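You operate a simulated robot arm through the tools that you are given. There is no shell and no other tool. Be economical: measure what you need, move in short steps, check, and stop when the job is done.

Carry out the task below with a simulated robot arm. There is one attempt and no reset: what you move stays moved.

## Task
Put the small ring on the top of the parts bench away on the inside of the top tray. Then turn the depth knob to 3 mm. Then push the bottom drawer of the workbench shut. Then open the middle drawer of the workbench, put the black-band ring in the inside of the middle drawer of the workbench and shut the drawer again. Then fetch the cream holder and set it on the grey cover. Then take the brown brush and put it on the top of the parts bench. Then take the red holder and put it on the top of the cooling bench. The order counts.

It is judged by the outcome, as a careful person would: the job done as asked, and still so three seconds after it is handed in. It fails if anything else is knocked over, pushed out of place, dropped, spilled or broken. Lids that push on must go on centred and level and be pressed home; caps that screw on are set level and turned clockwise until they are tight.

## Robot
A 6-joint arm with a two-finger gripper on a trunk, on a base that drives. Base frame: it is fixed to the floor where the robot stands at the start and does not move with it; the origin is under the middle of the robot, x ahead of it, y to its left, z up; the surface under the hand at the start is at about z = 880. Readings come in mm, rad, newtons and seconds.
Its first joint turns from -2.897 to 2.897 rad. Places, roughly: black-band ring (6x6x3 cm) [2300, 1800, 900]; bottom drawer of the workbench [1900, 1600, 500]; brown brush (5x5x12 cm) [2700, 1700, 900]; cream holder (6x6x3 cm) [2700, 1800, 900]; depth knob [500, -100, 900]; grey cover [750, -500, 1000]; inside of the middle drawer of the workbench [2100, 1500, 600]; inside of the top tray [-3700, 2400, 900]; middle drawer of the workbench [2000, 1500, 700]; red holder (6x6x5 cm) [2600, 2300, 900]; small ring (5x5x2 cm) [1000, -100, 900]; top of the cooling bench [3000, 4900, 900]; top of the parts bench [700, -200, 900]. Payload 2.45 kg.
The TCP is the grasp point between the finger pads, 20 mm short of the fingertips. In the tool frame z runs along the fingers and y along their closing line. The gripper opens to 140 mm. The gripper's body begins 168 mm behind the TCP.
Orientation is that of the tool frame in the base frame, as a unit quaternion [w, x, y, z]. With the fingers straight down and closing along the base's y, the tool's x points along the base's -x, its y along +y and its z along -z.

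## Interface
- The arm moves only by the tool send_rows. Its argument "moves" is text: rows parted by semicolons, each of 7 numbers parted by spaces: the turn, a rotation vector about the tool's x, y, z in units of 60 degrees (1.0 is 60 degrees), then the shift along the tool's x, y, z in units of 400 mm (1.0 is 400 mm), then the finger opening in mm, from 0 to 140. In form: wx wy wz dx dy dz jaw; .... A call has 1 to 8 rows; each row is the pose to reach, as a shift and turn from the pose commanded when the call began, along the tool's axes at that moment. A call with a number of a shift or a turn outside -1 to 1 is refused whole. Rows are played at 5 a second. More than 50 mm and 0.15 rad between two rows, or a gripper value outside its range, and nothing of the call is played. A pose out of reach is approached as far as the arm can. The call stops where the force on the tool passes 40 N (or 10 N more than at its start, if that is more) or the arm is blocked; 0.2 s more then pass. Each finger travels about 45 mm/s and halts on what it meets, pressing with about 34 N; the grip force reading is that of the motor and also rises with nothing between the fingers. The clock runs only during rows and for 0.2 s after the last one: add rows that repeat a pose to give the fingers time. It gives the time, the measured TCP pose, the force on the tool (base axes), the opening and the grip force at its end, in the units of the frame above (readings bear some noise), with the torque about the TCP (base axes, N m) and any sound that the robot's microphone picked up.
- Cameras (640 x 400 px; columns grow to the right, rows downward): "scene" is now at [-128.7, 108.5, 1169.5]; the picture's right is [-0.71, -0.70, 0.00], its down [-0.10, 0.10, -0.99] and it looks along [0.69, -0.71, -0.14] (base axes); focal length 250 px, centre (320, 200). "wrist" rides on the gripper at [78, 11, -209] in the tool frame; the picture's right is [-0.14, 0.99, 0.00], its down [-0.92, -0.13, -0.37] and it looks along [-0.36, -0.05, 0.93] (tool axes); focal length 280 px, centre (320, 200). There is no depth. A picture from a camera that has moved, and an enlarged one, comes with that camera's place and axes in the base frame and with its lens. The place of the scene camera against the robot may be out by one fixed shift of up to 12 mm in any direction.
- camera(camera): a new picture of that camera. It takes no simulated time.
- drive_base(legs): drives the robot by 1 to 6 legs, each [ahead, left, turn to the left] in mm, mm and rad, along the robot's own axes; the way and the turn of a leg run together, so that a leg with both is an arc; at most 1500 mm and 3.142 rad a leg. The arm and the cameras ride along, it lands a little off, and it stops where it bumps. It gives what a move gives.
- turn_head(pan, tilt): turns the head with the scene camera to pan (to the left, within 2.496 rad either way) and tilt (down, from -0.506 to 1.204), counted from straight ahead of the robot. It gives what a move gives.
- inspect(camera, box): a new picture of the part [left, top, right, bottom] of that camera's present view, enlarged. It takes no simulated time.
- sign_off(): hands the job in; it is judged then, once.

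Work in short steps. Places have to be worked out from the pictures, the camera data and where the tool is seen: move nearer, look again, correct. Check each grasp and each placing, and mend what went wrong. You have 207 turns and 200 pictures in all, those below and enlarged ones among them. Open the gripper and draw the arm clear of the work before you hand the job in, unless the task says otherwise; then end with one line.

The tools are called after "Request:" as a command line: name --argument value ..., lists and objects as JSON in quotes. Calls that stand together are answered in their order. send_rows: Moves the arm, as the interface text tells. Its arguments: {"type":"object","properties":{"moves":{"type":"string"}},"required":["moves"]} The other tools are called the same way: drive_base (legs) drives the base; turn_head (pan, tilt) turns the head that bears the scene camera; camera (camera) takes a picture; inspect (camera, box) takes an enlarged picture of a part of a camera's view; sign_off () hands the job in.

At the start:

```text
clock: 0.0
eef_pos: [543.7, -312.4, 1181.5]
tcp_rot: [0.001, 0.0, 1.0, 0.0]
force: [0.3, 0.0, -0.1]
torque: [-0.01, -0.01, 0.0]
opening: 139.9
gripper_force: 0.1
robot x, y, heading: [-3.4, 0.7, 0.001]
head pan, tilt: [-0.796, 0.14]
```

scene: 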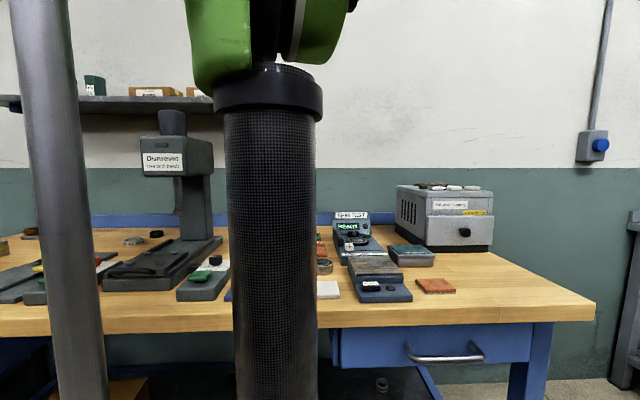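
wrist: 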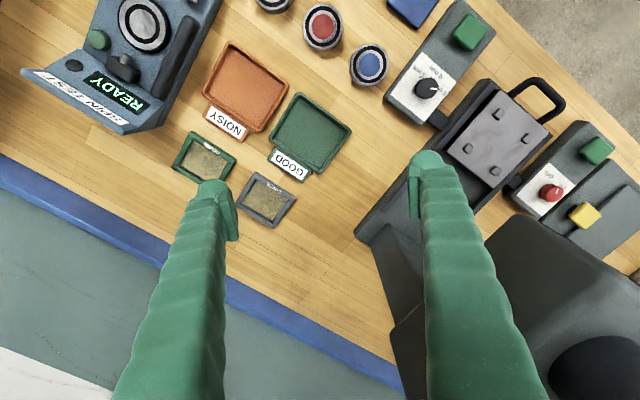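

I'll start by looking at the bench from other head angles, since the arm blocks part of the present view.

Request:
turn_head --pan -0.1 --tilt 0.35

Request:
camera --camera "scene"

Request:
turn_head --pan 0.9 --tilt 0.2

Request:
camera --camera "scene"

Request:
turn_head --pan 2.45 --tilt 0.2

Request:
camera --camera "scene"

Request:
inspect --camera "wrist" --box '[370, 50, 490, 125]'

```text
clock: 1.1
eef_pos: [544.2, -311.8, 1181.4]
tcp_rot: [0.0, 0.0, 1.0, 0.0]
force: [-0.4, -0.5, -0.1]
torque: [0.04, 0.04, 0.0]
opening: 139.9
gripper_force: 0.2
robot x, y, heading: [-2.3, -5.2, -0.008]
head pan, tilt: [-0.099, 0.351]
```

```text
197 pictures are left
camera scene: at [-100.9, 165.3, 1149.8], right [-0.1, -0.99, 0.0], down [-0.34, 0.03, -0.94], along [0.93, -0.09, -0.34], focal length 250 px, centre (320, 200)
```

scene: 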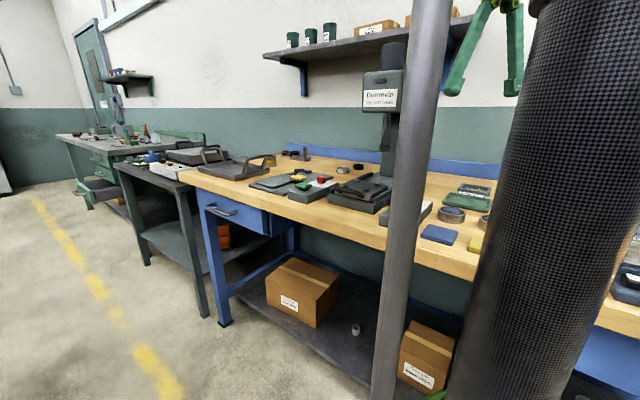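

```text
clock: 2.3
eef_pos: [542.7, -312.4, 1182.3]
tcp_rot: [0.0, -0.001, 1.0, 0.0]
force: [-0.2, 0.0, 0.2]
torque: [-0.04, 0.03, 0.0]
opening: 139.9
gripper_force: 0.1
robot x, y, heading: [1.4, 3.1, -0.001]
head pan, tilt: [0.901, 0.201]
```

```text
196 pictures are left
camera scene: at [-135.6, 247.6, 1163.7], right [0.78, -0.62, 0.0], down [-0.12, -0.16, -0.98], along [0.61, 0.77, -0.2], focal length 250 px, centre (320, 200)
```

scene: 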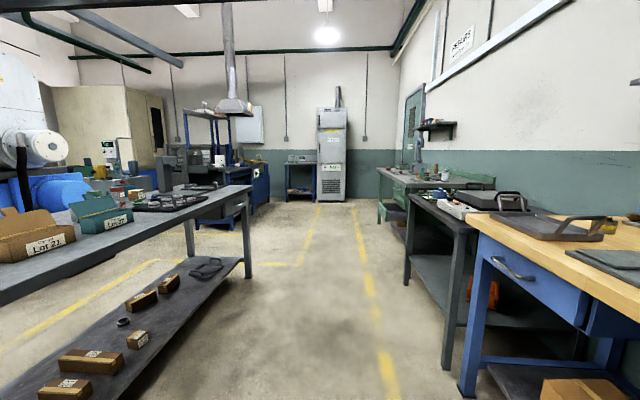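

```text
clock: 4.0
eef_pos: [544.5, -311.3, 1180.3]
tcp_rot: [0.001, 0.0, 1.0, 0.001]
force: [0.4, 0.7, -1.4]
torque: [-0.02, 0.04, -0.02]
opening: 140.1
gripper_force: 0.1
robot x, y, heading: [1.3, 2.2, 0.0]
head pan, tilt: [2.45, 0.201]
```

```text
195 pictures are left
camera scene: at [-265.3, 234.1, 1163.8], right [0.64, 0.77, 0.0], down [0.15, -0.13, -0.98], along [-0.75, 0.63, -0.2], focal length 250 px, centre (320, 200)
```

scene: 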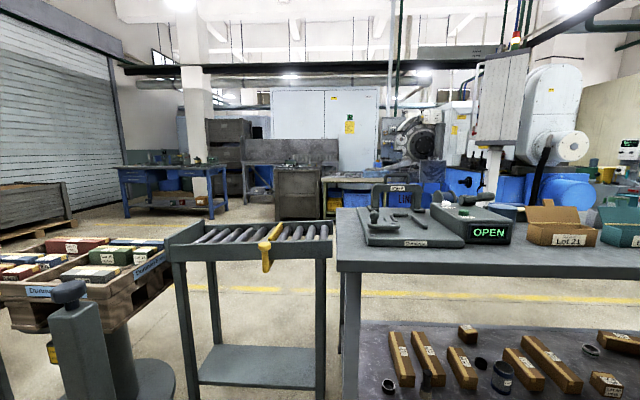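

```text
5.33 times, centred on (430, 88) of wrist
camera zoom: at [464.7, -301.0, 1390.9], right [0.14, 0.99, 0.0], down [0.92, -0.13, 0.37], along [0.36, -0.05, -0.93], focal length 1495 px, centre (-267, 800)
```

zoom: 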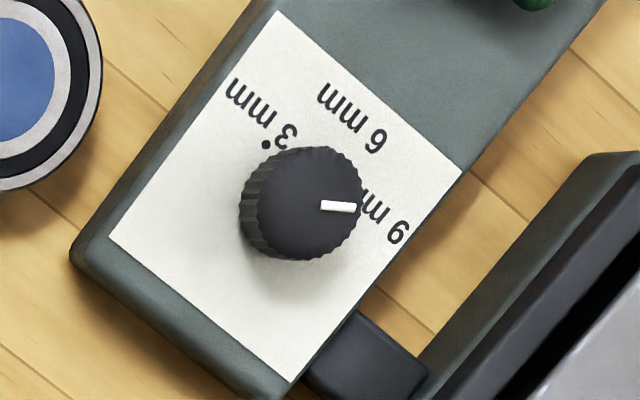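

The depth knob points at 9 mm now, and 3 mm lies to its left in the view. I'll look closer at the ring-like objects on the parts bench.

Request:
turn_head --pan -0.1 --tilt 0.35

Request:
inspect --camera "scene" --box '[240, 130, 400, 230]'

Request:
inspect --camera "scene" --box '[400, 160, 560, 260]'

Request:
inspect --camera "scene" --box '[40, 110, 240, 210]'

```text
clock: 6.3
eef_pos: [543.7, -311.8, 1182.6]
tcp_rot: [0.0, 0.001, 1.0, 0.0]
force: [-0.3, -0.6, -0.1]
torque: [-0.01, 0.01, 0.0]
opening: 140.0
gripper_force: 0.1
robot x, y, heading: [0.1, 0.3, 0.001]
head pan, tilt: [-0.099, 0.351]
```

```text
4.00 times, centred on (320, 180) of scene
camera zoom: at [-100.9, 165.4, 1149.7], right [-0.1, -1.0, 0.0], down [-0.34, 0.03, -0.94], along [0.93, -0.09, -0.34], focal length 998 px, centre (320, 280)
```

zoom: 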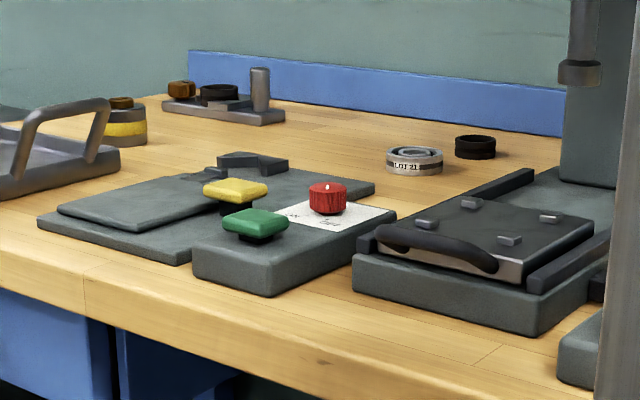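

```text
4.00 times, centred on (480, 210) of scene
camera zoom: at [-100.9, 165.4, 1149.7], right [-0.1, -1.0, 0.0], down [-0.34, 0.03, -0.94], along [0.93, -0.09, -0.34], focal length 998 px, centre (-320, 160)
```

zoom: 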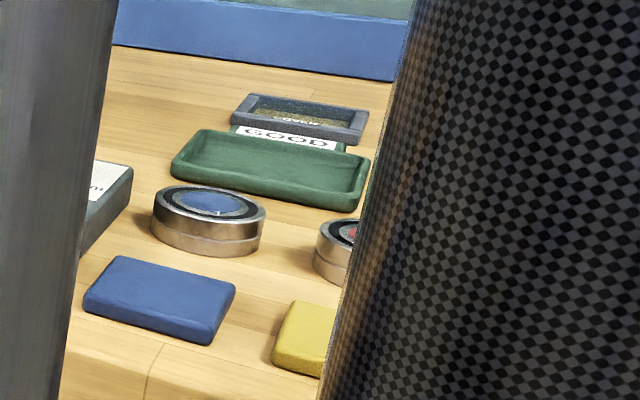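

```text
3.20 times, centred on (140, 160) of scene
camera zoom: at [-100.9, 165.4, 1149.7], right [-0.1, -1.0, 0.0], down [-0.34, 0.03, -0.94], along [0.93, -0.09, -0.34], focal length 799 px, centre (896, 328)
```

zoom: 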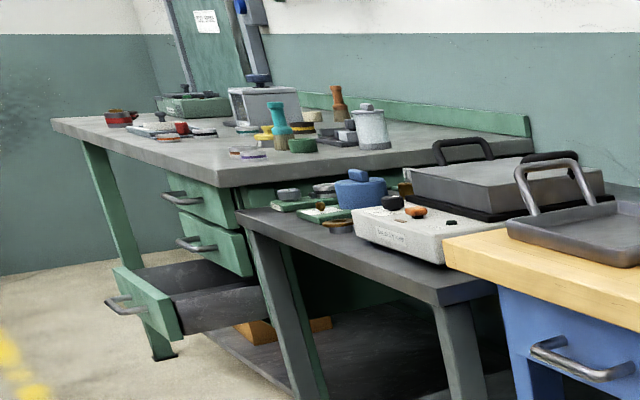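

The black ring (about 5 cm) at roughly [1045,-135] is the small ring; the grey LOT 21 ring beside it is larger. I'll draw the arm in and up so it clears the press, then drive along the bench.

Request:
send_rows --moves "0 0 0 0.083 0.05 -0.042 100; 0 0 0 0.167 0.1 -0.083 100; 0 0 0 0.25 0.15 -0.125 100; 0 0 0 0.333 0.2 -0.167 100; 0 0 0 0.417 0.25 -0.208 100; 0 0 0 0.5 0.3 -0.25 100; 0 0 0 0.5 0.3 -0.25 100"

Request:
turn_head --pan -0.7 --tilt 0.9

Request:
camera --camera "scene"

Request:
turn_head --pan 0.5 --tilt 0.9

Request:
camera --camera "scene"

```text
clock: 8.1
eef_pos: [369.2, -205.4, 1286.8]
tcp_rot: [0.0, -0.002, 1.0, 0.0]
force: [-1.0, 1.0, 0.1]
torque: [0.02, -0.05, -0.02]
opening: 100.1
gripper_force: 0.0
robot x, y, heading: [2.5, -0.1, 0.005]
head pan, tilt: [-0.099, 0.351]
stopped in row 7: the arm was blocked; the commanded pose is now the measured one
```

```text
clock: 9.1
eef_pos: [366.7, -204.2, 1285.9]
tcp_rot: [0.0, -0.002, 1.0, 0.0]
force: [0.8, 0.5, -0.3]
torque: [0.03, 0.01, 0.0]
opening: 100.0
gripper_force: 0.0
robot x, y, heading: [-3.0, -2.2, -0.004]
head pan, tilt: [-0.7, 0.901]
```

```text
190 pictures are left
camera scene: at [-113.6, 181.1, 1109.4], right [0.08, -1.0, 0.0], down [-0.72, -0.06, -0.69], along [0.69, 0.06, -0.72], focal length 250 px, centre (320, 200)
```

scene: 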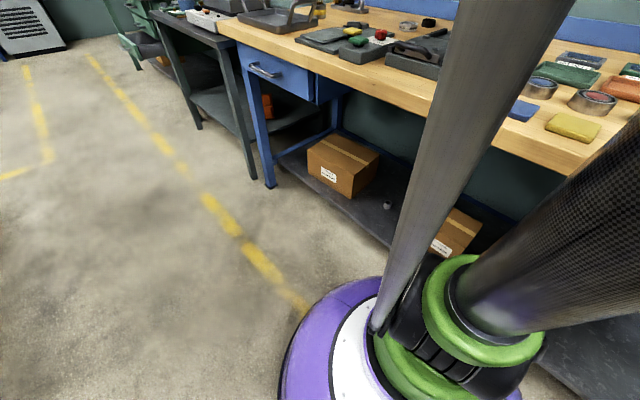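

```text
clock: 10.5
eef_pos: [366.5, -204.6, 1285.3]
tcp_rot: [0.0, -0.001, 1.0, 0.0]
force: [-0.4, 0.2, 0.4]
torque: [0.0, -0.02, 0.04]
opening: 99.9
gripper_force: 0.0
robot x, y, heading: [-0.1, 0.4, 0.001]
head pan, tilt: [0.499, 0.901]
```

```text
189 pictures are left
camera scene: at [-127.3, 210.8, 1102.2], right [0.48, -0.88, 0.0], down [-0.69, -0.37, -0.62], along [0.55, 0.3, -0.78], focal length 250 px, centre (320, 200)
```

scene: 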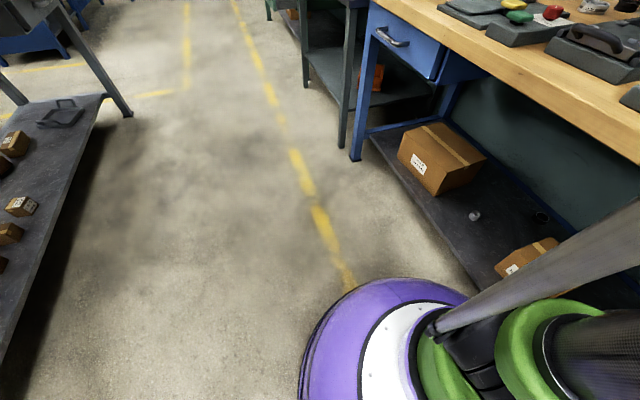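

The floor alongside the bench is clear. I'll drive along it to bring the ring within reach.

Request:
drive_base --legs '[[330, 440, 0]]'

Request:
turn_head --pan -0.55 --tilt 0.45

Request:
camera --camera "scene"

Request:
camera --camera "wrist"

```text
clock: 13.6
eef_pos: [695.4, 219.2, 1285.9]
tcp_rot: [0.0, 0.001, 1.0, 0.0]
force: [0.5, -0.5, 0.2]
torque: [-0.02, 0.0, -0.01]
opening: 100.0
gripper_force: 0.0
robot x, y, heading: [330.7, 423.9, -0.004]
head pan, tilt: [0.499, 0.901]
```

```text
clock: 14.9
eef_pos: [695.7, 218.2, 1286.5]
tcp_rot: [0.0, 0.001, 1.0, 0.0]
force: [-0.5, 0.0, -0.2]
torque: [-0.05, -0.03, -0.03]
opening: 100.0
gripper_force: 0.2
robot x, y, heading: [329.9, 427.1, -0.004]
head pan, tilt: [-0.55, 0.45]
```

```text
188 pictures are left
camera scene: at [225.1, 608.3, 1130.5], right [0.09, -1.0, 0.0], down [-0.53, -0.05, -0.85], along [0.84, 0.08, -0.53], focal length 250 px, centre (320, 200)
```

scene: 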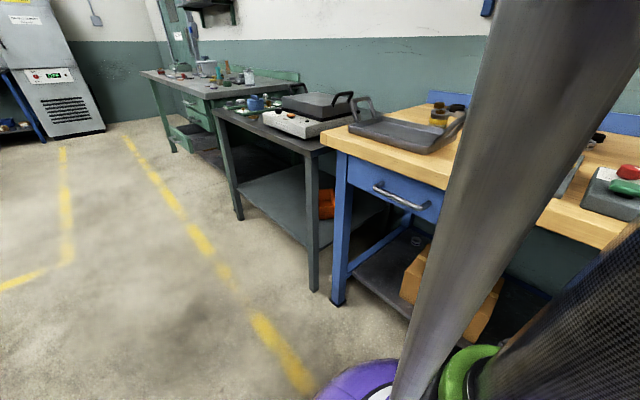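

```text
187 pictures are left
camera wrist: at [617.2, 229.8, 1495.9], right [0.14, 0.99, 0.0], down [0.92, -0.13, 0.37], along [0.36, -0.05, -0.93], focal length 280 px, centre (320, 200)
```

wrist: 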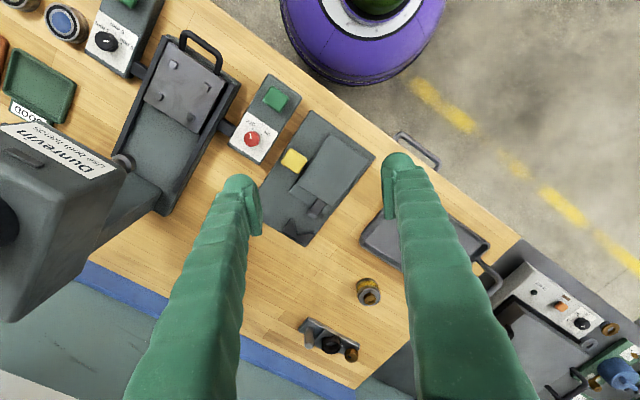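

The ring is hidden behind the left finger in this view. I'll carry the tool out over it, staying high and left of the press.

Request:
send_rows --moves "0 0 0 -0.083 -0.084 0 100; 0 0 0 -0.166 -0.168 0 100; 0 0 0 -0.25 -0.252 0 100; 0 0 0 -0.333 -0.336 0 100; 0 0 0 -0.416 -0.42 0 100; 0 0 0 -0.5 -0.504 0 100; 0 0 0 -0.583 -0.588 0 100; 0 0 0 -0.65 -0.66 0.03 100"

Request:
camera --camera "wrist"

```text
clock: 16.7
eef_pos: [946.8, -41.3, 1276.6]
tcp_rot: [-0.003, 0.002, 1.0, 0.001]
force: [-13.9, 13.9, -10.1]
torque: [-0.83, -1.24, -0.56]
opening: 94.7
gripper_force: 0.2
robot x, y, heading: [325.7, 432.0, -0.005]
head pan, tilt: [-0.55, 0.45]
stopped in row 8: the force on the tool passed its limit at 62 N (the readings are from after the stop); the commanded pose is now the measured one
```

```text
186 pictures are left
camera wrist: at [869.7, -30.4, 1487.1], right [0.14, 0.99, 0.0], down [0.92, -0.13, 0.36], along [0.36, -0.05, -0.93], focal length 280 px, centre (320, 200)
```

wrist: 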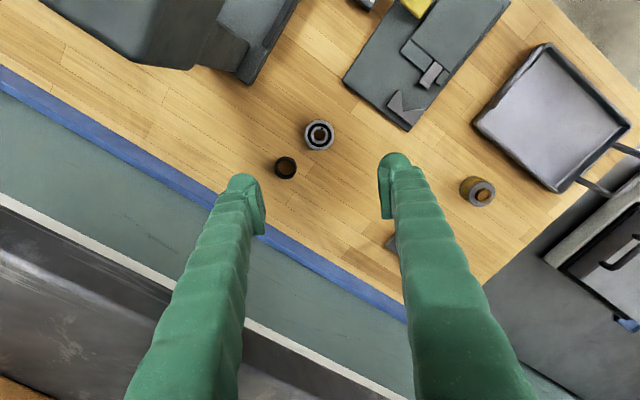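

The gripper body touched the wall shelf's front edge (around z 1400). I'll back straight away from the wall, then go down below the shelf.

Request:
send_rows --moves "0 0 0 0.075 0.066 0 100; 0 0 0 0.15 0.132 0 100; 0 0 0 0.2 0.17 0.1 100; 0 0 0 0.2 0.17 0.22 100; 0 0 0 0.2 0.17 0.34 100; 0 0 0 0.2 0.17 0.46 100; 0 0 0 0.2 0.17 0.58 100; 0 0 0 0.2 0.17 0.65 100"

Request:
camera --camera "wrist"

Request:
turn_head --pan -1.0 --tilt 0.0

Request:
camera --camera "scene"

```text
clock: 18.5
eef_pos: [868.5, 28.0, 1018.4]
tcp_rot: [-0.003, 0.002, 1.0, 0.001]
force: [-0.1, 0.5, 0.4]
torque: [0.02, -0.01, 0.03]
opening: 99.8
gripper_force: 0.1
robot x, y, heading: [332.1, 421.8, -0.006]
head pan, tilt: [-0.55, 0.45]
```

```text
185 pictures are left
camera wrist: at [789.9, 39.7, 1227.5], right [0.14, 0.99, 0.0], down [0.92, -0.13, 0.36], along [0.36, -0.05, -0.93], focal length 280 px, centre (320, 200)
```

wrist: 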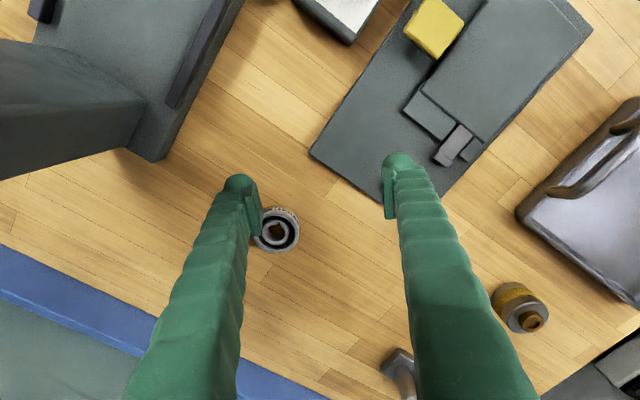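

```text
clock: 19.4
eef_pos: [868.9, 28.3, 1017.4]
tcp_rot: [-0.003, 0.001, 1.0, 0.001]
force: [-0.3, -0.3, 0.7]
torque: [0.03, 0.01, 0.02]
opening: 100.0
gripper_force: 0.1
robot x, y, heading: [329.5, 423.8, -0.0]
head pan, tilt: [-1.0, 0.0]
```

```text
184 pictures are left
camera scene: at [184.5, 524.3, 1182.1], right [-0.84, -0.54, 0.0], down [0.0, 0.0, -1.0], along [0.54, -0.84, 0.0], focal length 250 px, centre (320, 200)
```

scene: 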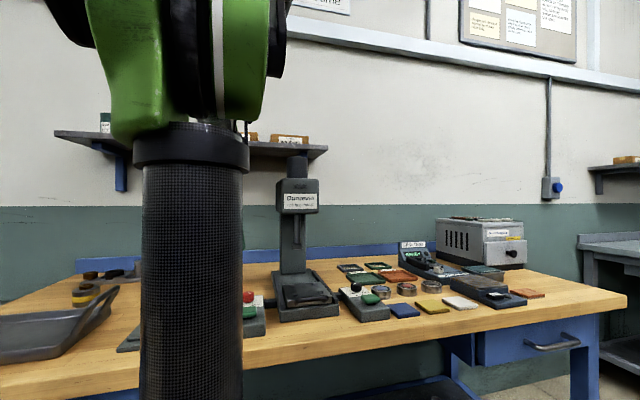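

The shelf contents look undisturbed. I'll move in over the black ring, under the shelf level.

Request:
send_rows --moves "0 0 0 -0.08 -0.085 0 90; 0 0 0 -0.16 -0.17 0.02 90; 0 0 0 -0.24 -0.255 0.04 90; 0 0 0 -0.32 -0.34 0.06 90; 0 0 0 -0.365 -0.39 0.08 90; 0 0 0 -0.365 -0.39 0.08 90"

Request:
camera --camera "wrist"

```text
clock: 20.8
eef_pos: [1012.1, -131.8, 984.2]
tcp_rot: [-0.002, 0.002, 1.0, 0.001]
force: [0.0, -0.4, -0.1]
torque: [0.03, 0.0, -0.01]
opening: 89.9
gripper_force: 0.0
robot x, y, heading: [333.1, 426.2, -0.002]
head pan, tilt: [-1.0, 0.0]
```

```text
183 pictures are left
camera wrist: at [934.0, -120.6, 1193.8], right [0.14, 0.99, 0.0], down [0.92, -0.13, 0.36], along [0.36, -0.05, -0.93], focal length 280 px, centre (320, 200)
```

wrist: 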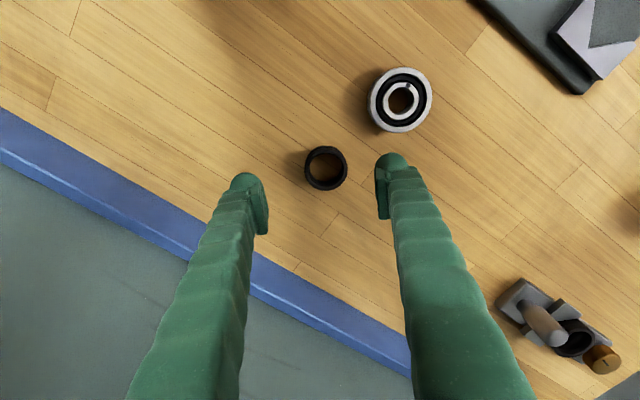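

Ring measured at about [1015,-125]. Descending straight onto it, then closing.

Request:
send_rows --moves "0 0 0 -0.008 0.017 0.1 90; 0 0 0 -0.008 0.017 0.18 90; 0 0 0 -0.008 0.017 0.2 90; 0 0 0 -0.008 0.017 0.2 60; 0 0 0 -0.008 0.017 0.2 35; 0 0 0 -0.008 0.017 0.2 35; 0 0 0 -0.008 0.017 0.2 35"

Request:
camera --camera "wrist"

```text
clock: 22.4
eef_pos: [1014.6, -122.6, 904.5]
tcp_rot: [-0.002, 0.002, 1.0, 0.002]
force: [0.0, -0.8, 0.1]
torque: [0.0, 0.02, 0.0]
opening: 45.6
gripper_force: 33.2
robot x, y, heading: [327.3, 427.0, 0.001]
head pan, tilt: [-1.0, 0.0]
```

```text
182 pictures are left
camera wrist: at [936.5, -112.0, 1113.6], right [0.14, 0.99, 0.0], down [0.92, -0.13, 0.36], along [0.36, -0.05, -0.93], focal length 280 px, centre (320, 200)
```

wrist: 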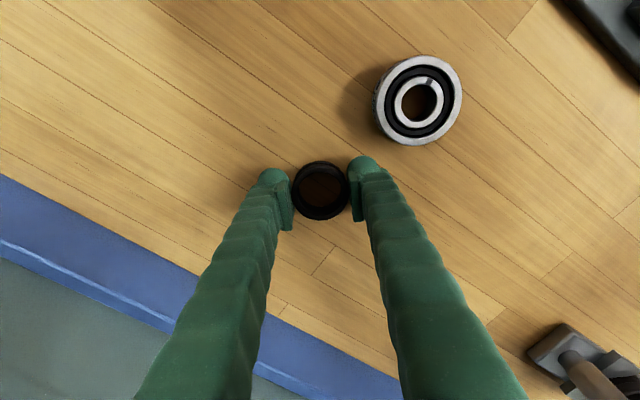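

The ring is gripped (45.6 mm). Lifting and backing out from under the shelf.

Request:
send_rows --moves "0 0 0 0 0 -0.1 35; 0 0 0 0 0 -0.22 35; 0 0 0 0.09 0.08 -0.22 35; 0 0 0 0.18 0.16 -0.22 35; 0 0 0 0.27 0.24 -0.22 35; 0 0 0 0.36 0.32 -0.23 35; 0 0 0 0.45 0.4 -0.24 35; 0 0 0 0.52 0.46 -0.3 35"

Request:
send_rows --moves "0 0 0 0.05 0.04 -0.1 35; 0 0 0 0.1 0.08 -0.2 35; 0 0 0 0.15 0.12 -0.3 35; 0 0 0 0.2 0.16 -0.4 35; 0 0 0 0.25 0.2 -0.5 35; 0 0 0 0.25 0.25 -0.5 35"

Request:
turn_head --pan 0.9 --tilt 0.5

Request:
camera --camera "scene"

Request:
turn_head --pan 1.8 --tilt 0.4

Request:
camera --camera "scene"

Request:
turn_head --pan 2.48 --tilt 0.3

Request:
camera --camera "scene"

Request:
camera --camera "wrist"

```text
clock: 24.2
eef_pos: [808.8, 60.5, 1027.3]
tcp_rot: [-0.003, 0.002, 1.0, 0.001]
force: [0.6, 0.1, -0.6]
torque: [0.04, 0.09, 0.02]
opening: 45.8
gripper_force: 34.0
robot x, y, heading: [328.7, 422.1, -0.004]
head pan, tilt: [-1.0, 0.0]
```

```text
clock: 25.6
eef_pos: [710.2, 159.6, 1226.0]
tcp_rot: [-0.003, 0.001, 1.0, 0.001]
force: [0.1, 0.2, -1.0]
torque: [0.03, 0.0, 0.03]
opening: 45.3
gripper_force: 33.9
robot x, y, heading: [331.1, 422.9, -0.001]
head pan, tilt: [-1.0, 0.0]
```

```text
clock: 27.5
eef_pos: [711.4, 158.2, 1226.5]
tcp_rot: [-0.002, 0.001, 1.0, 0.002]
force: [0.8, -0.8, -1.2]
torque: [0.04, -0.01, -0.01]
opening: 45.5
gripper_force: 34.1
robot x, y, heading: [324.6, 424.4, -0.002]
head pan, tilt: [0.901, 0.499]
```

```text
181 pictures are left
camera scene: at [218.8, 558.9, 1169.9], right [-0.45, -0.89, 0.0], down [-0.12, 0.06, -0.99], along [0.89, -0.44, -0.13], focal length 250 px, centre (320, 200)
```

scene: 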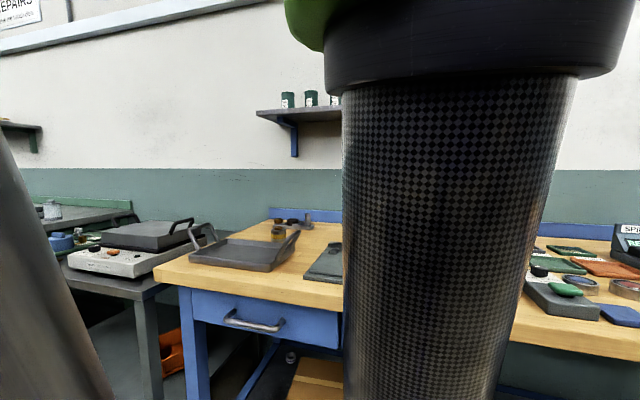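

```text
clock: 28.7
eef_pos: [711.2, 159.2, 1227.4]
tcp_rot: [-0.002, 0.002, 1.0, 0.002]
force: [-0.3, -0.4, -1.3]
torque: [-0.02, -0.01, 0.03]
opening: 45.8
gripper_force: 33.8
robot x, y, heading: [330.6, 422.4, -0.004]
head pan, tilt: [1.799, 0.4]
```

```text
180 pictures are left
camera scene: at [218.9, 559.1, 1169.6], right [-0.44, -0.9, 0.0], down [-0.12, 0.06, -0.99], along [0.89, -0.44, -0.14], focal length 250 px, centre (320, 200)
```

scene: 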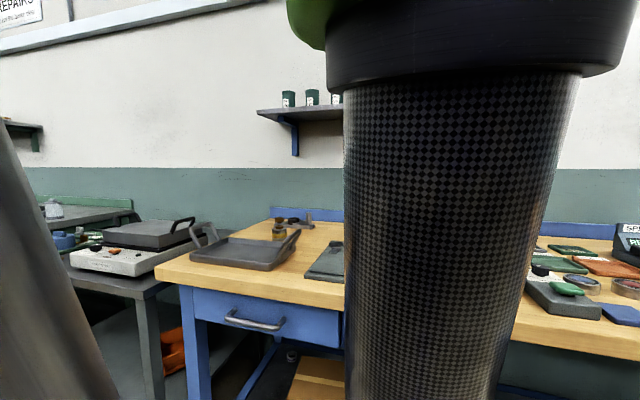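

```text
clock: 29.7
eef_pos: [712.7, 160.3, 1226.0]
tcp_rot: [-0.003, 0.002, 1.0, 0.002]
force: [0.2, -0.1, -1.6]
torque: [-0.04, -0.02, -0.01]
opening: 45.7
gripper_force: 34.3
robot x, y, heading: [327.0, 423.0, 0.002]
head pan, tilt: [2.48, 0.3]
```

```text
179 pictures are left
camera scene: at [219.0, 559.3, 1169.4], right [-0.44, -0.9, 0.0], down [-0.13, 0.06, -0.99], along [0.89, -0.44, -0.14], focal length 250 px, centre (320, 200)
```

scene: 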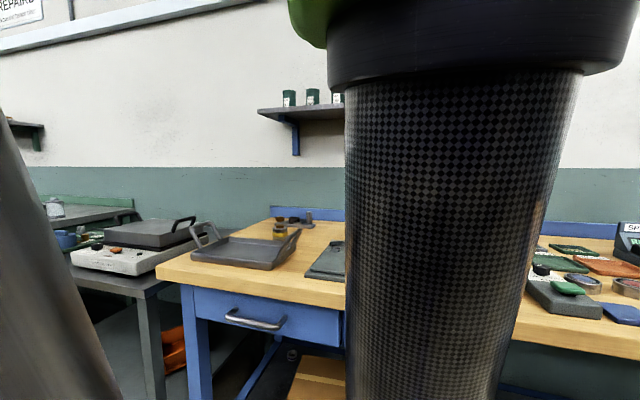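

```text
178 pictures are left
camera wrist: at [634.3, 169.7, 1436.6], right [0.14, 0.99, 0.0], down [0.92, -0.13, 0.36], along [0.36, -0.05, -0.93], focal length 280 px, centre (320, 200)
```

wrist: 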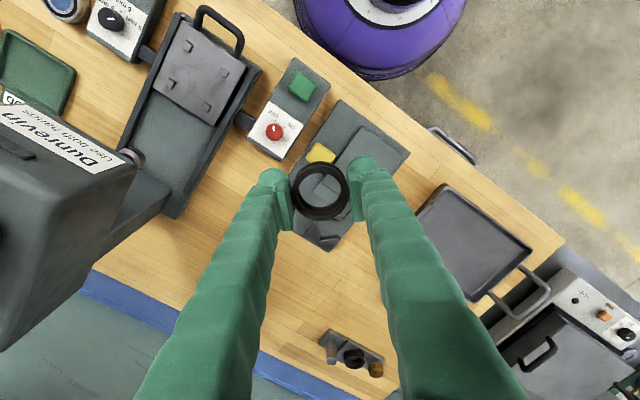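

The head is blocked by the arm while it's folded here. I'll extend the arm again briefly so the head can swing to the left, then fold back for travel.

Request:
send_rows --moves "0 0 0 -0.05 -0.05 0.1 35; 0 0 0 -0.1 -0.1 0.2 35; 0 0 0 -0.15 -0.15 0.3 35; 0 0 0 -0.2 -0.2 0.4 35; 0 0 0 -0.25 -0.25 0.45 35; 0 0 0 -0.3 -0.3 0.5 35"

Request:
turn_head --pan 1.2 --tilt 0.4

Request:
camera --camera "scene"

Request:
turn_head --pan 2.2 --tilt 0.4

Request:
camera --camera "scene"

```text
clock: 31.1
eef_pos: [830.7, 42.5, 1023.9]
tcp_rot: [-0.002, 0.002, 1.0, 0.003]
force: [0.8, 1.3, -0.4]
torque: [-0.01, -0.04, 0.02]
opening: 45.5
gripper_force: 34.0
robot x, y, heading: [327.9, 424.1, -0.003]
head pan, tilt: [2.48, 0.3]
```

```text
clock: 32.6
eef_pos: [829.4, 42.5, 1024.0]
tcp_rot: [-0.003, 0.002, 1.0, 0.003]
force: [-0.3, 0.9, -0.5]
torque: [0.0, -0.05, 0.02]
opening: 45.6
gripper_force: 33.5
robot x, y, heading: [332.7, 424.7, -0.003]
head pan, tilt: [1.201, 0.4]
```

```text
177 pictures are left
camera scene: at [169.7, 686.4, 1145.2], right [0.93, -0.36, 0.0], down [-0.14, -0.36, -0.92], along [0.34, 0.86, -0.39], focal length 250 px, centre (320, 200)
```

scene: 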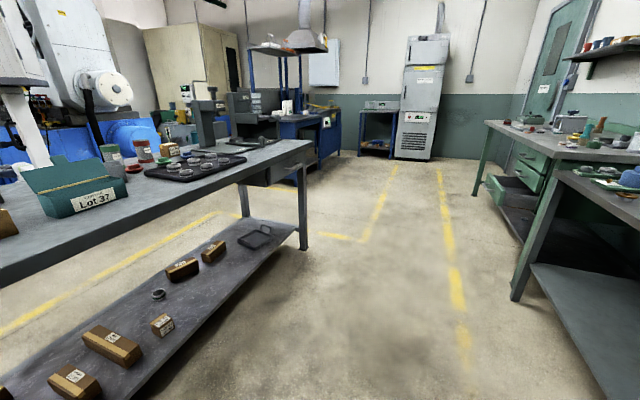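

```text
clock: 33.8
eef_pos: [830.2, 41.1, 1024.1]
tcp_rot: [-0.003, 0.002, 1.0, 0.003]
force: [0.4, 0.0, -1.1]
torque: [0.02, 0.02, 0.01]
opening: 45.8
gripper_force: 34.5
robot x, y, heading: [329.0, 423.8, -0.002]
head pan, tilt: [2.201, 0.4]
```

```text
176 pictures are left
camera scene: at [81.7, 675.2, 1145.2], right [0.81, 0.59, 0.0], down [0.23, -0.32, -0.92], along [-0.54, 0.75, -0.39], focal length 250 px, centre (320, 200)
```

scene: 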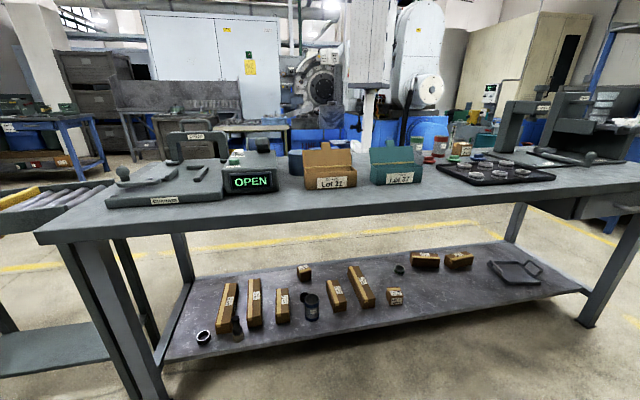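

The far aisle behind the Lot bench looks open, reached around its right end. I'll fold the arm and drive down the aisle past that end.

Request:
send_rows --moves "0 0 0 0.05 0.05 -0.1 35; 0 0 0 0.1 0.1 -0.2 35; 0 0 0 0.15 0.15 -0.3 35; 0 0 0 0.2 0.2 -0.4 35; 0 0 0 0.25 0.25 -0.45 35; 0 0 0 0.3 0.3 -0.5 35"

Request:
drive_base --legs '[[400, 750, 0], [732, 866, 0]]'

Request:
camera --camera "scene"

Request:
turn_head --pan 1.5 --tilt 0.4

Request:
camera --camera "scene"

```text
clock: 35.2
eef_pos: [709.7, 159.5, 1226.4]
tcp_rot: [-0.003, 0.002, 1.0, 0.001]
force: [0.9, -0.4, -1.1]
torque: [0.05, 0.05, 0.02]
opening: 45.6
gripper_force: 34.0
robot x, y, heading: [328.8, 425.3, -0.003]
head pan, tilt: [2.201, 0.4]
```

```text
clock: 45.1
eef_pos: [1843.9, 1744.3, 1225.5]
tcp_rot: [-0.003, 0.007, 1.0, 0.002]
force: [-0.8, -0.6, -0.7]
torque: [0.03, 0.03, 0.02]
opening: 45.7
gripper_force: 33.4
robot x, y, heading: [1468.7, 2018.5, -0.014]
head pan, tilt: [2.201, 0.4]
```

```text
175 pictures are left
camera scene: at [1220.8, 2267.2, 1145.2], right [0.82, 0.58, 0.0], down [0.23, -0.32, -0.92], along [-0.53, 0.75, -0.39], focal length 250 px, centre (320, 200)
```

scene: 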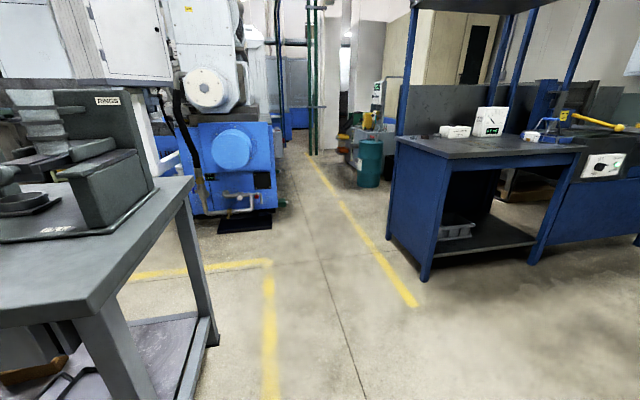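

```text
clock: 46.1
eef_pos: [1843.5, 1745.5, 1225.8]
tcp_rot: [-0.002, 0.006, 1.0, 0.002]
force: [0.6, 0.3, -0.3]
torque: [-0.02, 0.0, 0.01]
opening: 45.5
gripper_force: 34.3
robot x, y, heading: [1463.7, 2010.5, -0.012]
head pan, tilt: [1.499, 0.4]
```

```text
174 pictures are left
camera scene: at [1282.1, 2284.0, 1145.2], right [1.0, -0.08, 0.0], down [-0.03, -0.39, -0.92], along [0.08, 0.92, -0.39], focal length 250 px, centre (320, 200)
```

scene: 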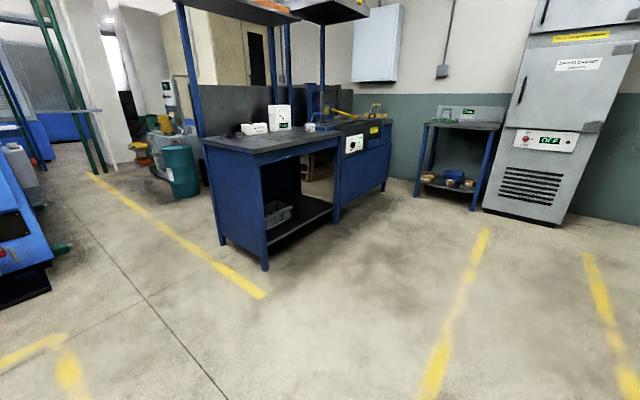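

The passage between the Lot bench's back and the machine is about 1 m wide. I'll turn so the folded arm points along that passage, and drive round the bench end to its mouth.

Request:
drive_base --legs '[[0, 0, -1.68], [-593, -714, 0], [-593, -714, 0]]'

Request:
turn_head --pan 0.15 --tilt 0.4

Request:
camera --camera "scene"

Request:
camera --camera "wrist"

```text
clock: 59.4
eef_pos: [-161.0, 2959.5, 1227.6]
tcp_rot: [0.0, 0.739, 0.674, 0.003]
force: [0.2, 0.5, -0.2]
torque: [0.01, 0.03, -0.01]
opening: 45.5
gripper_force: 33.8
robot x, y, heading: [140.8, 3312.9, -1.666]
head pan, tilt: [1.499, 0.4]
```

```text
clock: 60.9
eef_pos: [-161.0, 2958.4, 1226.1]
tcp_rot: [-0.001, 0.739, 0.673, 0.004]
force: [-0.3, -1.0, -1.7]
torque: [0.02, 0.0, -0.02]
opening: 45.8
gripper_force: 34.3
robot x, y, heading: [134.4, 3314.0, -1.661]
head pan, tilt: [0.15, 0.4]
```

```text
173 pictures are left
camera scene: at [339.3, 3394.9, 1144.8], right [-0.99, -0.15, 0.0], down [-0.06, 0.39, -0.92], along [0.14, -0.91, -0.39], focal length 250 px, centre (320, 200)
```

scene: 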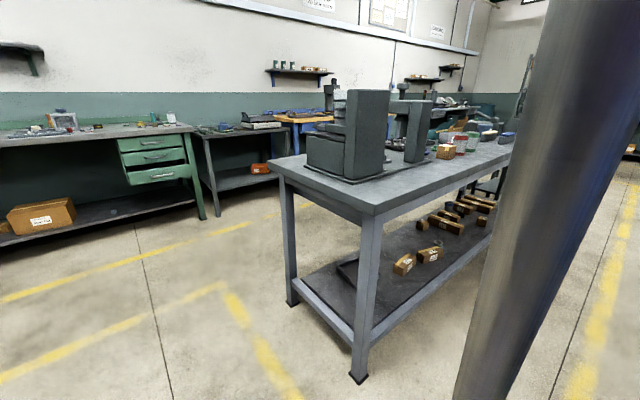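

```text
172 pictures are left
camera wrist: at [-144.9, 3034.5, 1435.7], right [0.97, -0.23, 0.0], down [-0.21, -0.91, 0.36], along [-0.08, -0.35, -0.93], focal length 280 px, centre (320, 200)
```

wrist: 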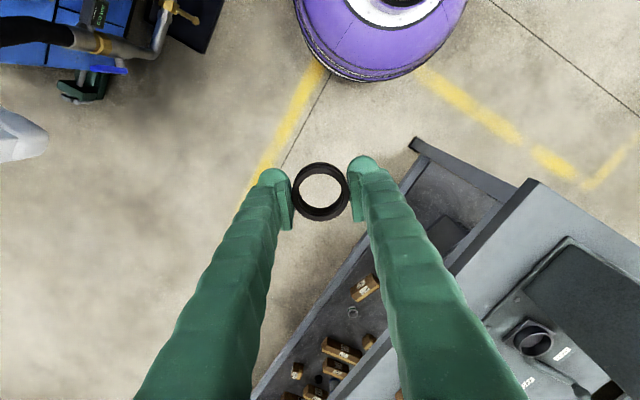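

I'm at the passage mouth. I'll turn slightly right so the head can see along the passage past its own column.

Request:
drive_base --legs '[[0, 0, -0.45]]'

Request:
turn_head --pan 0.2 --tilt 0.4

Request:
camera --camera "scene"

Request:
camera --camera "wrist"

```text
clock: 62.6
eef_pos: [-285.9, 3124.4, 1225.9]
tcp_rot: [0.0, 0.872, 0.49, 0.003]
force: [0.2, -0.7, -0.1]
torque: [-0.02, 0.01, 0.0]
opening: 45.8
gripper_force: 33.8
robot x, y, heading: [139.0, 3311.3, -2.118]
head pan, tilt: [0.15, 0.4]
```

```text
clock: 63.3
eef_pos: [-286.5, 3124.4, 1226.6]
tcp_rot: [0.0, 0.872, 0.49, 0.003]
force: [-0.3, -0.5, -1.3]
torque: [-0.02, 0.0, -0.03]
opening: 45.4
gripper_force: 34.6
robot x, y, heading: [135.1, 3309.5, -2.114]
head pan, tilt: [0.201, 0.4]
```

```text
171 pictures are left
camera scene: at [353.9, 3297.0, 1144.5], right [-0.95, 0.3, 0.0], down [0.12, 0.38, -0.92], along [-0.28, -0.88, -0.4], focal length 250 px, centre (320, 200)
```

scene: 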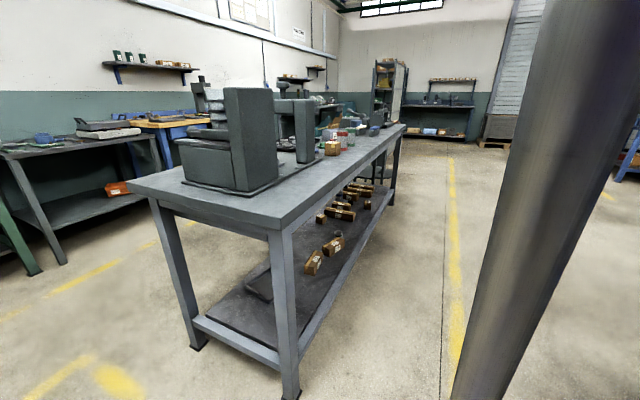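

```text
170 pictures are left
camera wrist: at [-239.2, 3185.6, 1435.8], right [0.78, -0.63, 0.0], down [-0.59, -0.72, 0.36], along [-0.23, -0.28, -0.93], focal length 280 px, centre (320, 200)
```

wrist: 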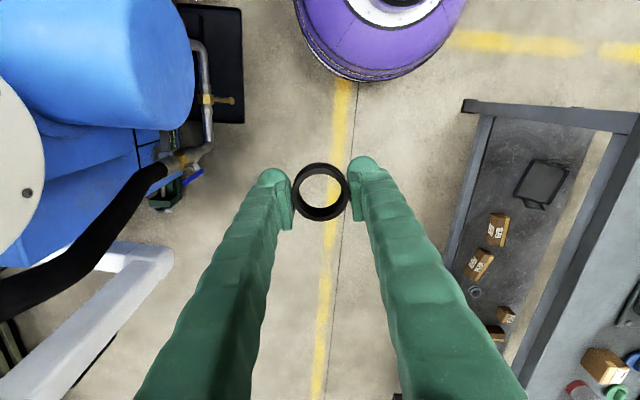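

The lane ahead between machine and bench looks free; I'll turn the arm in line with it and advance, keeping slightly to the bench side.

Request:
drive_base --legs '[[0, 0, 0.265], [1216, -465, 0]]'

Request:
camera --camera "scene"

Request:
camera --camera "wrist"

```text
clock: 70.7
eef_pos: [-983.0, 1976.2, 1225.5]
tcp_rot: [0.0, 0.792, 0.61, 0.004]
force: [-0.2, 0.3, -0.9]
torque: [0.0, -0.01, 0.02]
opening: 45.3
gripper_force: 33.3
robot x, y, heading: [-630.2, 2276.6, -1.829]
head pan, tilt: [0.201, 0.4]
```

```text
169 pictures are left
camera scene: at [-416.2, 2322.2, 1144.6], right [-1.0, 0.01, 0.0], down [0.01, 0.39, -0.92], along [-0.01, -0.92, -0.39], focal length 250 px, centre (320, 200)
```

scene: 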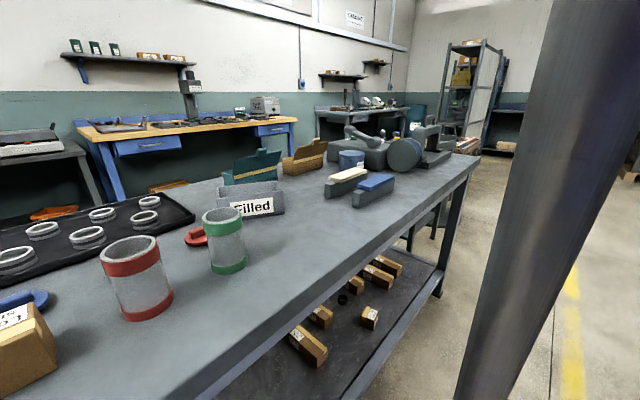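

```text
168 pictures are left
camera wrist: at [-953.7, 2047.4, 1435.7], right [0.92, -0.39, 0.0], down [-0.36, -0.86, 0.36], along [-0.14, -0.34, -0.93], focal length 280 px, centre (320, 200)
```

wrist: 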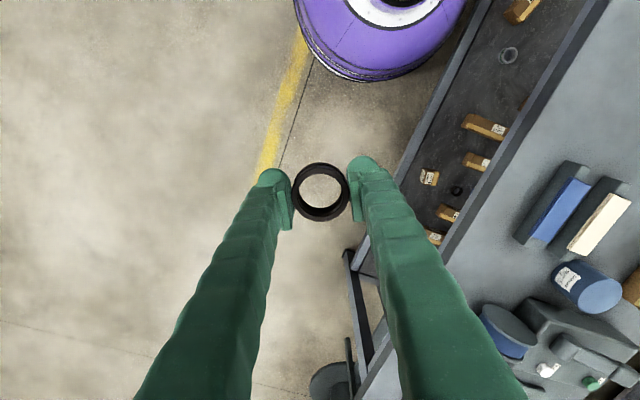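

Past the machine now with open floor on that side. I'll turn to face the tray cabinet (toward -x) and look.

Request:
drive_base --legs '[[0, 0, -1.1]]'

Request:
turn_head --pan 0.1 --tilt 0.3

Request:
camera --camera "scene"

Request:
camera --camera "wrist"

```text
clock: 73.8
eef_pos: [-1061.1, 2447.3, 1225.9]
tcp_rot: [0.002, 0.994, 0.112, 0.002]
force: [0.0, 1.0, -1.4]
torque: [-0.01, -0.02, -0.02]
opening: 45.7
gripper_force: 34.0
robot x, y, heading: [-626.9, 2276.7, -2.912]
head pan, tilt: [0.201, 0.4]
```

```text
clock: 74.5
eef_pos: [-1061.3, 2448.9, 1226.2]
tcp_rot: [0.002, 0.994, 0.113, 0.002]
force: [0.7, -0.5, -0.4]
torque: [0.0, 0.01, 0.01]
opening: 45.6
gripper_force: 34.5
robot x, y, heading: [-629.5, 2276.4, -2.913]
head pan, tilt: [0.099, 0.3]
```

```text
167 pictures are left
camera scene: at [-491.8, 2107.2, 1147.6], right [-0.44, 0.9, 0.0], down [0.33, 0.16, -0.93], along [-0.84, -0.41, -0.36], focal length 250 px, centre (320, 200)
```

scene: 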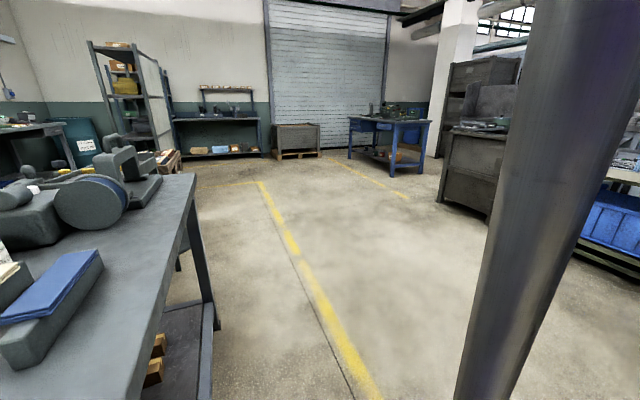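

```text
166 pictures are left
camera wrist: at [-985.0, 2456.2, 1435.9], right [0.09, -1.0, 0.0], down [-0.93, -0.08, 0.36], along [-0.36, -0.03, -0.93], focal length 280 px, centre (320, 200)
```

wrist: 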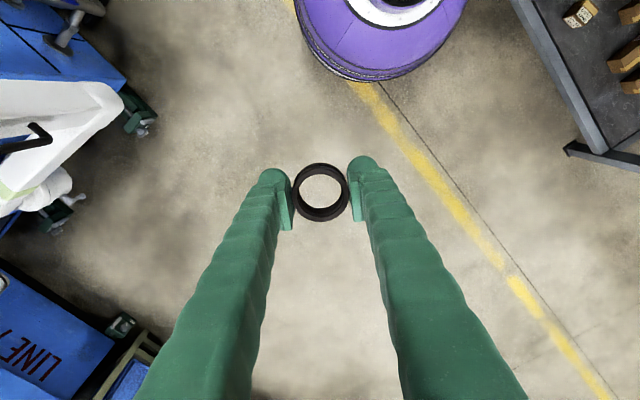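

The tray cabinet is ahead across open floor. Driving toward it, leaving some standoff.

Request:
drive_base --legs '[[1045, -76, 0], [1045, -76, 0]]'

Request:
turn_head --pan 0.1 --tilt 0.3

Request:
camera --camera "scene"

Request:
camera --camera "wrist"

```text
clock: 84.9
eef_pos: [-3132.2, 2120.7, 1225.3]
tcp_rot: [0.001, 0.993, 0.12, 0.003]
force: [0.5, -0.7, -0.8]
torque: [0.04, -0.01, 0.05]
opening: 45.8
gripper_force: 34.0
robot x, y, heading: [-2697.3, 1953.4, -2.901]
head pan, tilt: [0.099, 0.3]
```

```text
clock: 85.5
eef_pos: [-3133.4, 2121.4, 1226.6]
tcp_rot: [0.002, 0.993, 0.121, 0.003]
force: [0.3, -0.1, -1.7]
torque: [0.0, -0.01, 0.0]
opening: 45.6
gripper_force: 33.6
robot x, y, heading: [-2698.4, 1954.4, -2.898]
head pan, tilt: [0.099, 0.3]
```

```text
165 pictures are left
camera scene: at [-2559.3, 1787.9, 1151.8], right [-0.46, 0.89, 0.0], down [0.29, 0.15, -0.95], along [-0.84, -0.43, -0.32], focal length 250 px, centre (320, 200)
```

scene: 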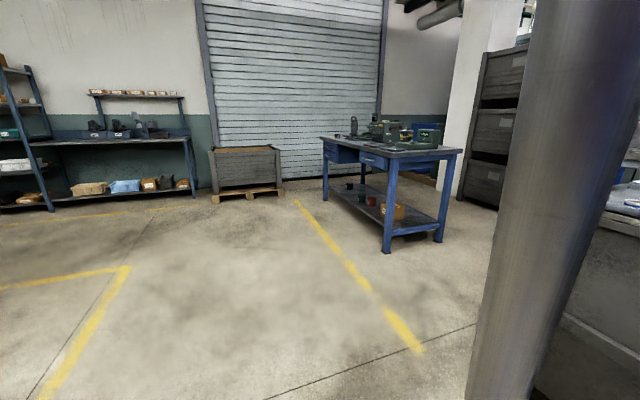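

```text
164 pictures are left
camera wrist: at [-3057.2, 2130.7, 1435.9], right [0.1, -0.99, 0.0], down [-0.93, -0.09, 0.36], along [-0.36, -0.04, -0.93], focal length 280 px, centre (320, 200)
```

wrist: 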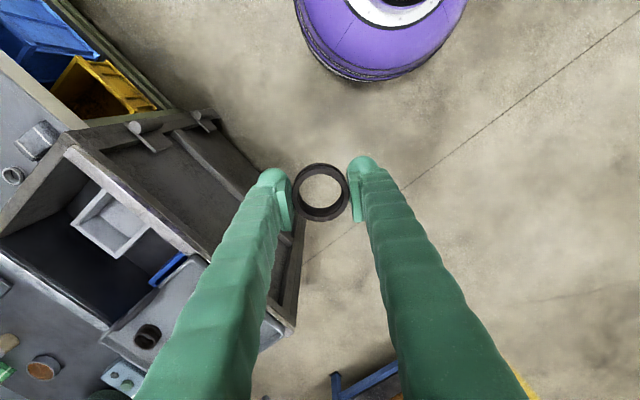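

The cabinet is at the left of the wrist view. I'll turn right so the head can see it clear of the column.

Request:
drive_base --legs '[[0, 0, -0.85]]'

Request:
turn_head --pan 0.25 --tilt 0.4

Request:
camera --camera "scene"

Request:
camera --camera "wrist"

```text
clock: 88.1
eef_pos: [-2859.9, 2391.9, 1226.8]
tcp_rot: [0.002, 0.954, -0.3, 0.002]
force: [-0.3, 0.4, -1.6]
torque: [0.0, 0.01, -0.02]
opening: 45.8
gripper_force: 33.7
robot x, y, heading: [-2698.3, 1954.6, 2.527]
head pan, tilt: [0.099, 0.3]
```

```text
clock: 88.8
eef_pos: [-2860.3, 2392.1, 1226.0]
tcp_rot: [0.002, 0.954, -0.3, 0.002]
force: [0.1, 0.1, 0.2]
torque: [-0.01, -0.02, 0.02]
opening: 45.7
gripper_force: 33.9
robot x, y, heading: [-2701.5, 1955.7, 2.531]
head pan, tilt: [0.25, 0.4]
```

```text
163 pictures are left
camera scene: at [-2733.6, 1735.7, 1145.3], right [0.35, 0.94, 0.0], down [0.36, -0.14, -0.92], along [-0.86, 0.32, -0.39], focal length 250 px, centre (320, 200)
```

scene: 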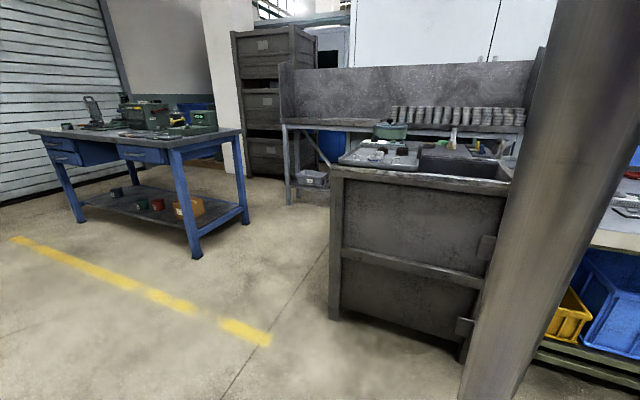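

```text
162 pictures are left
camera wrist: at [-2804.2, 2339.1, 1435.8], right [-0.68, -0.73, 0.0], down [-0.68, 0.63, 0.36], along [-0.27, 0.25, -0.93], focal length 280 px, centre (320, 200)
```

wrist: 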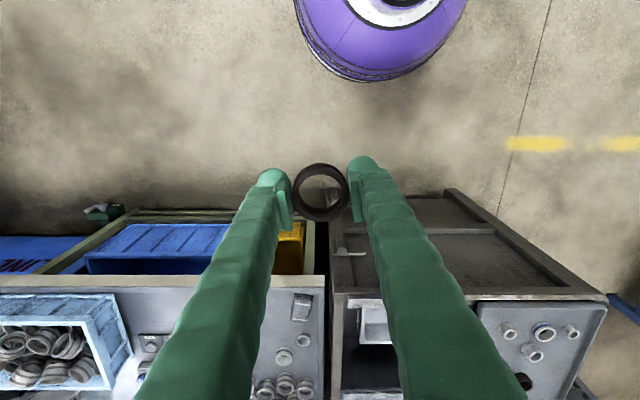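

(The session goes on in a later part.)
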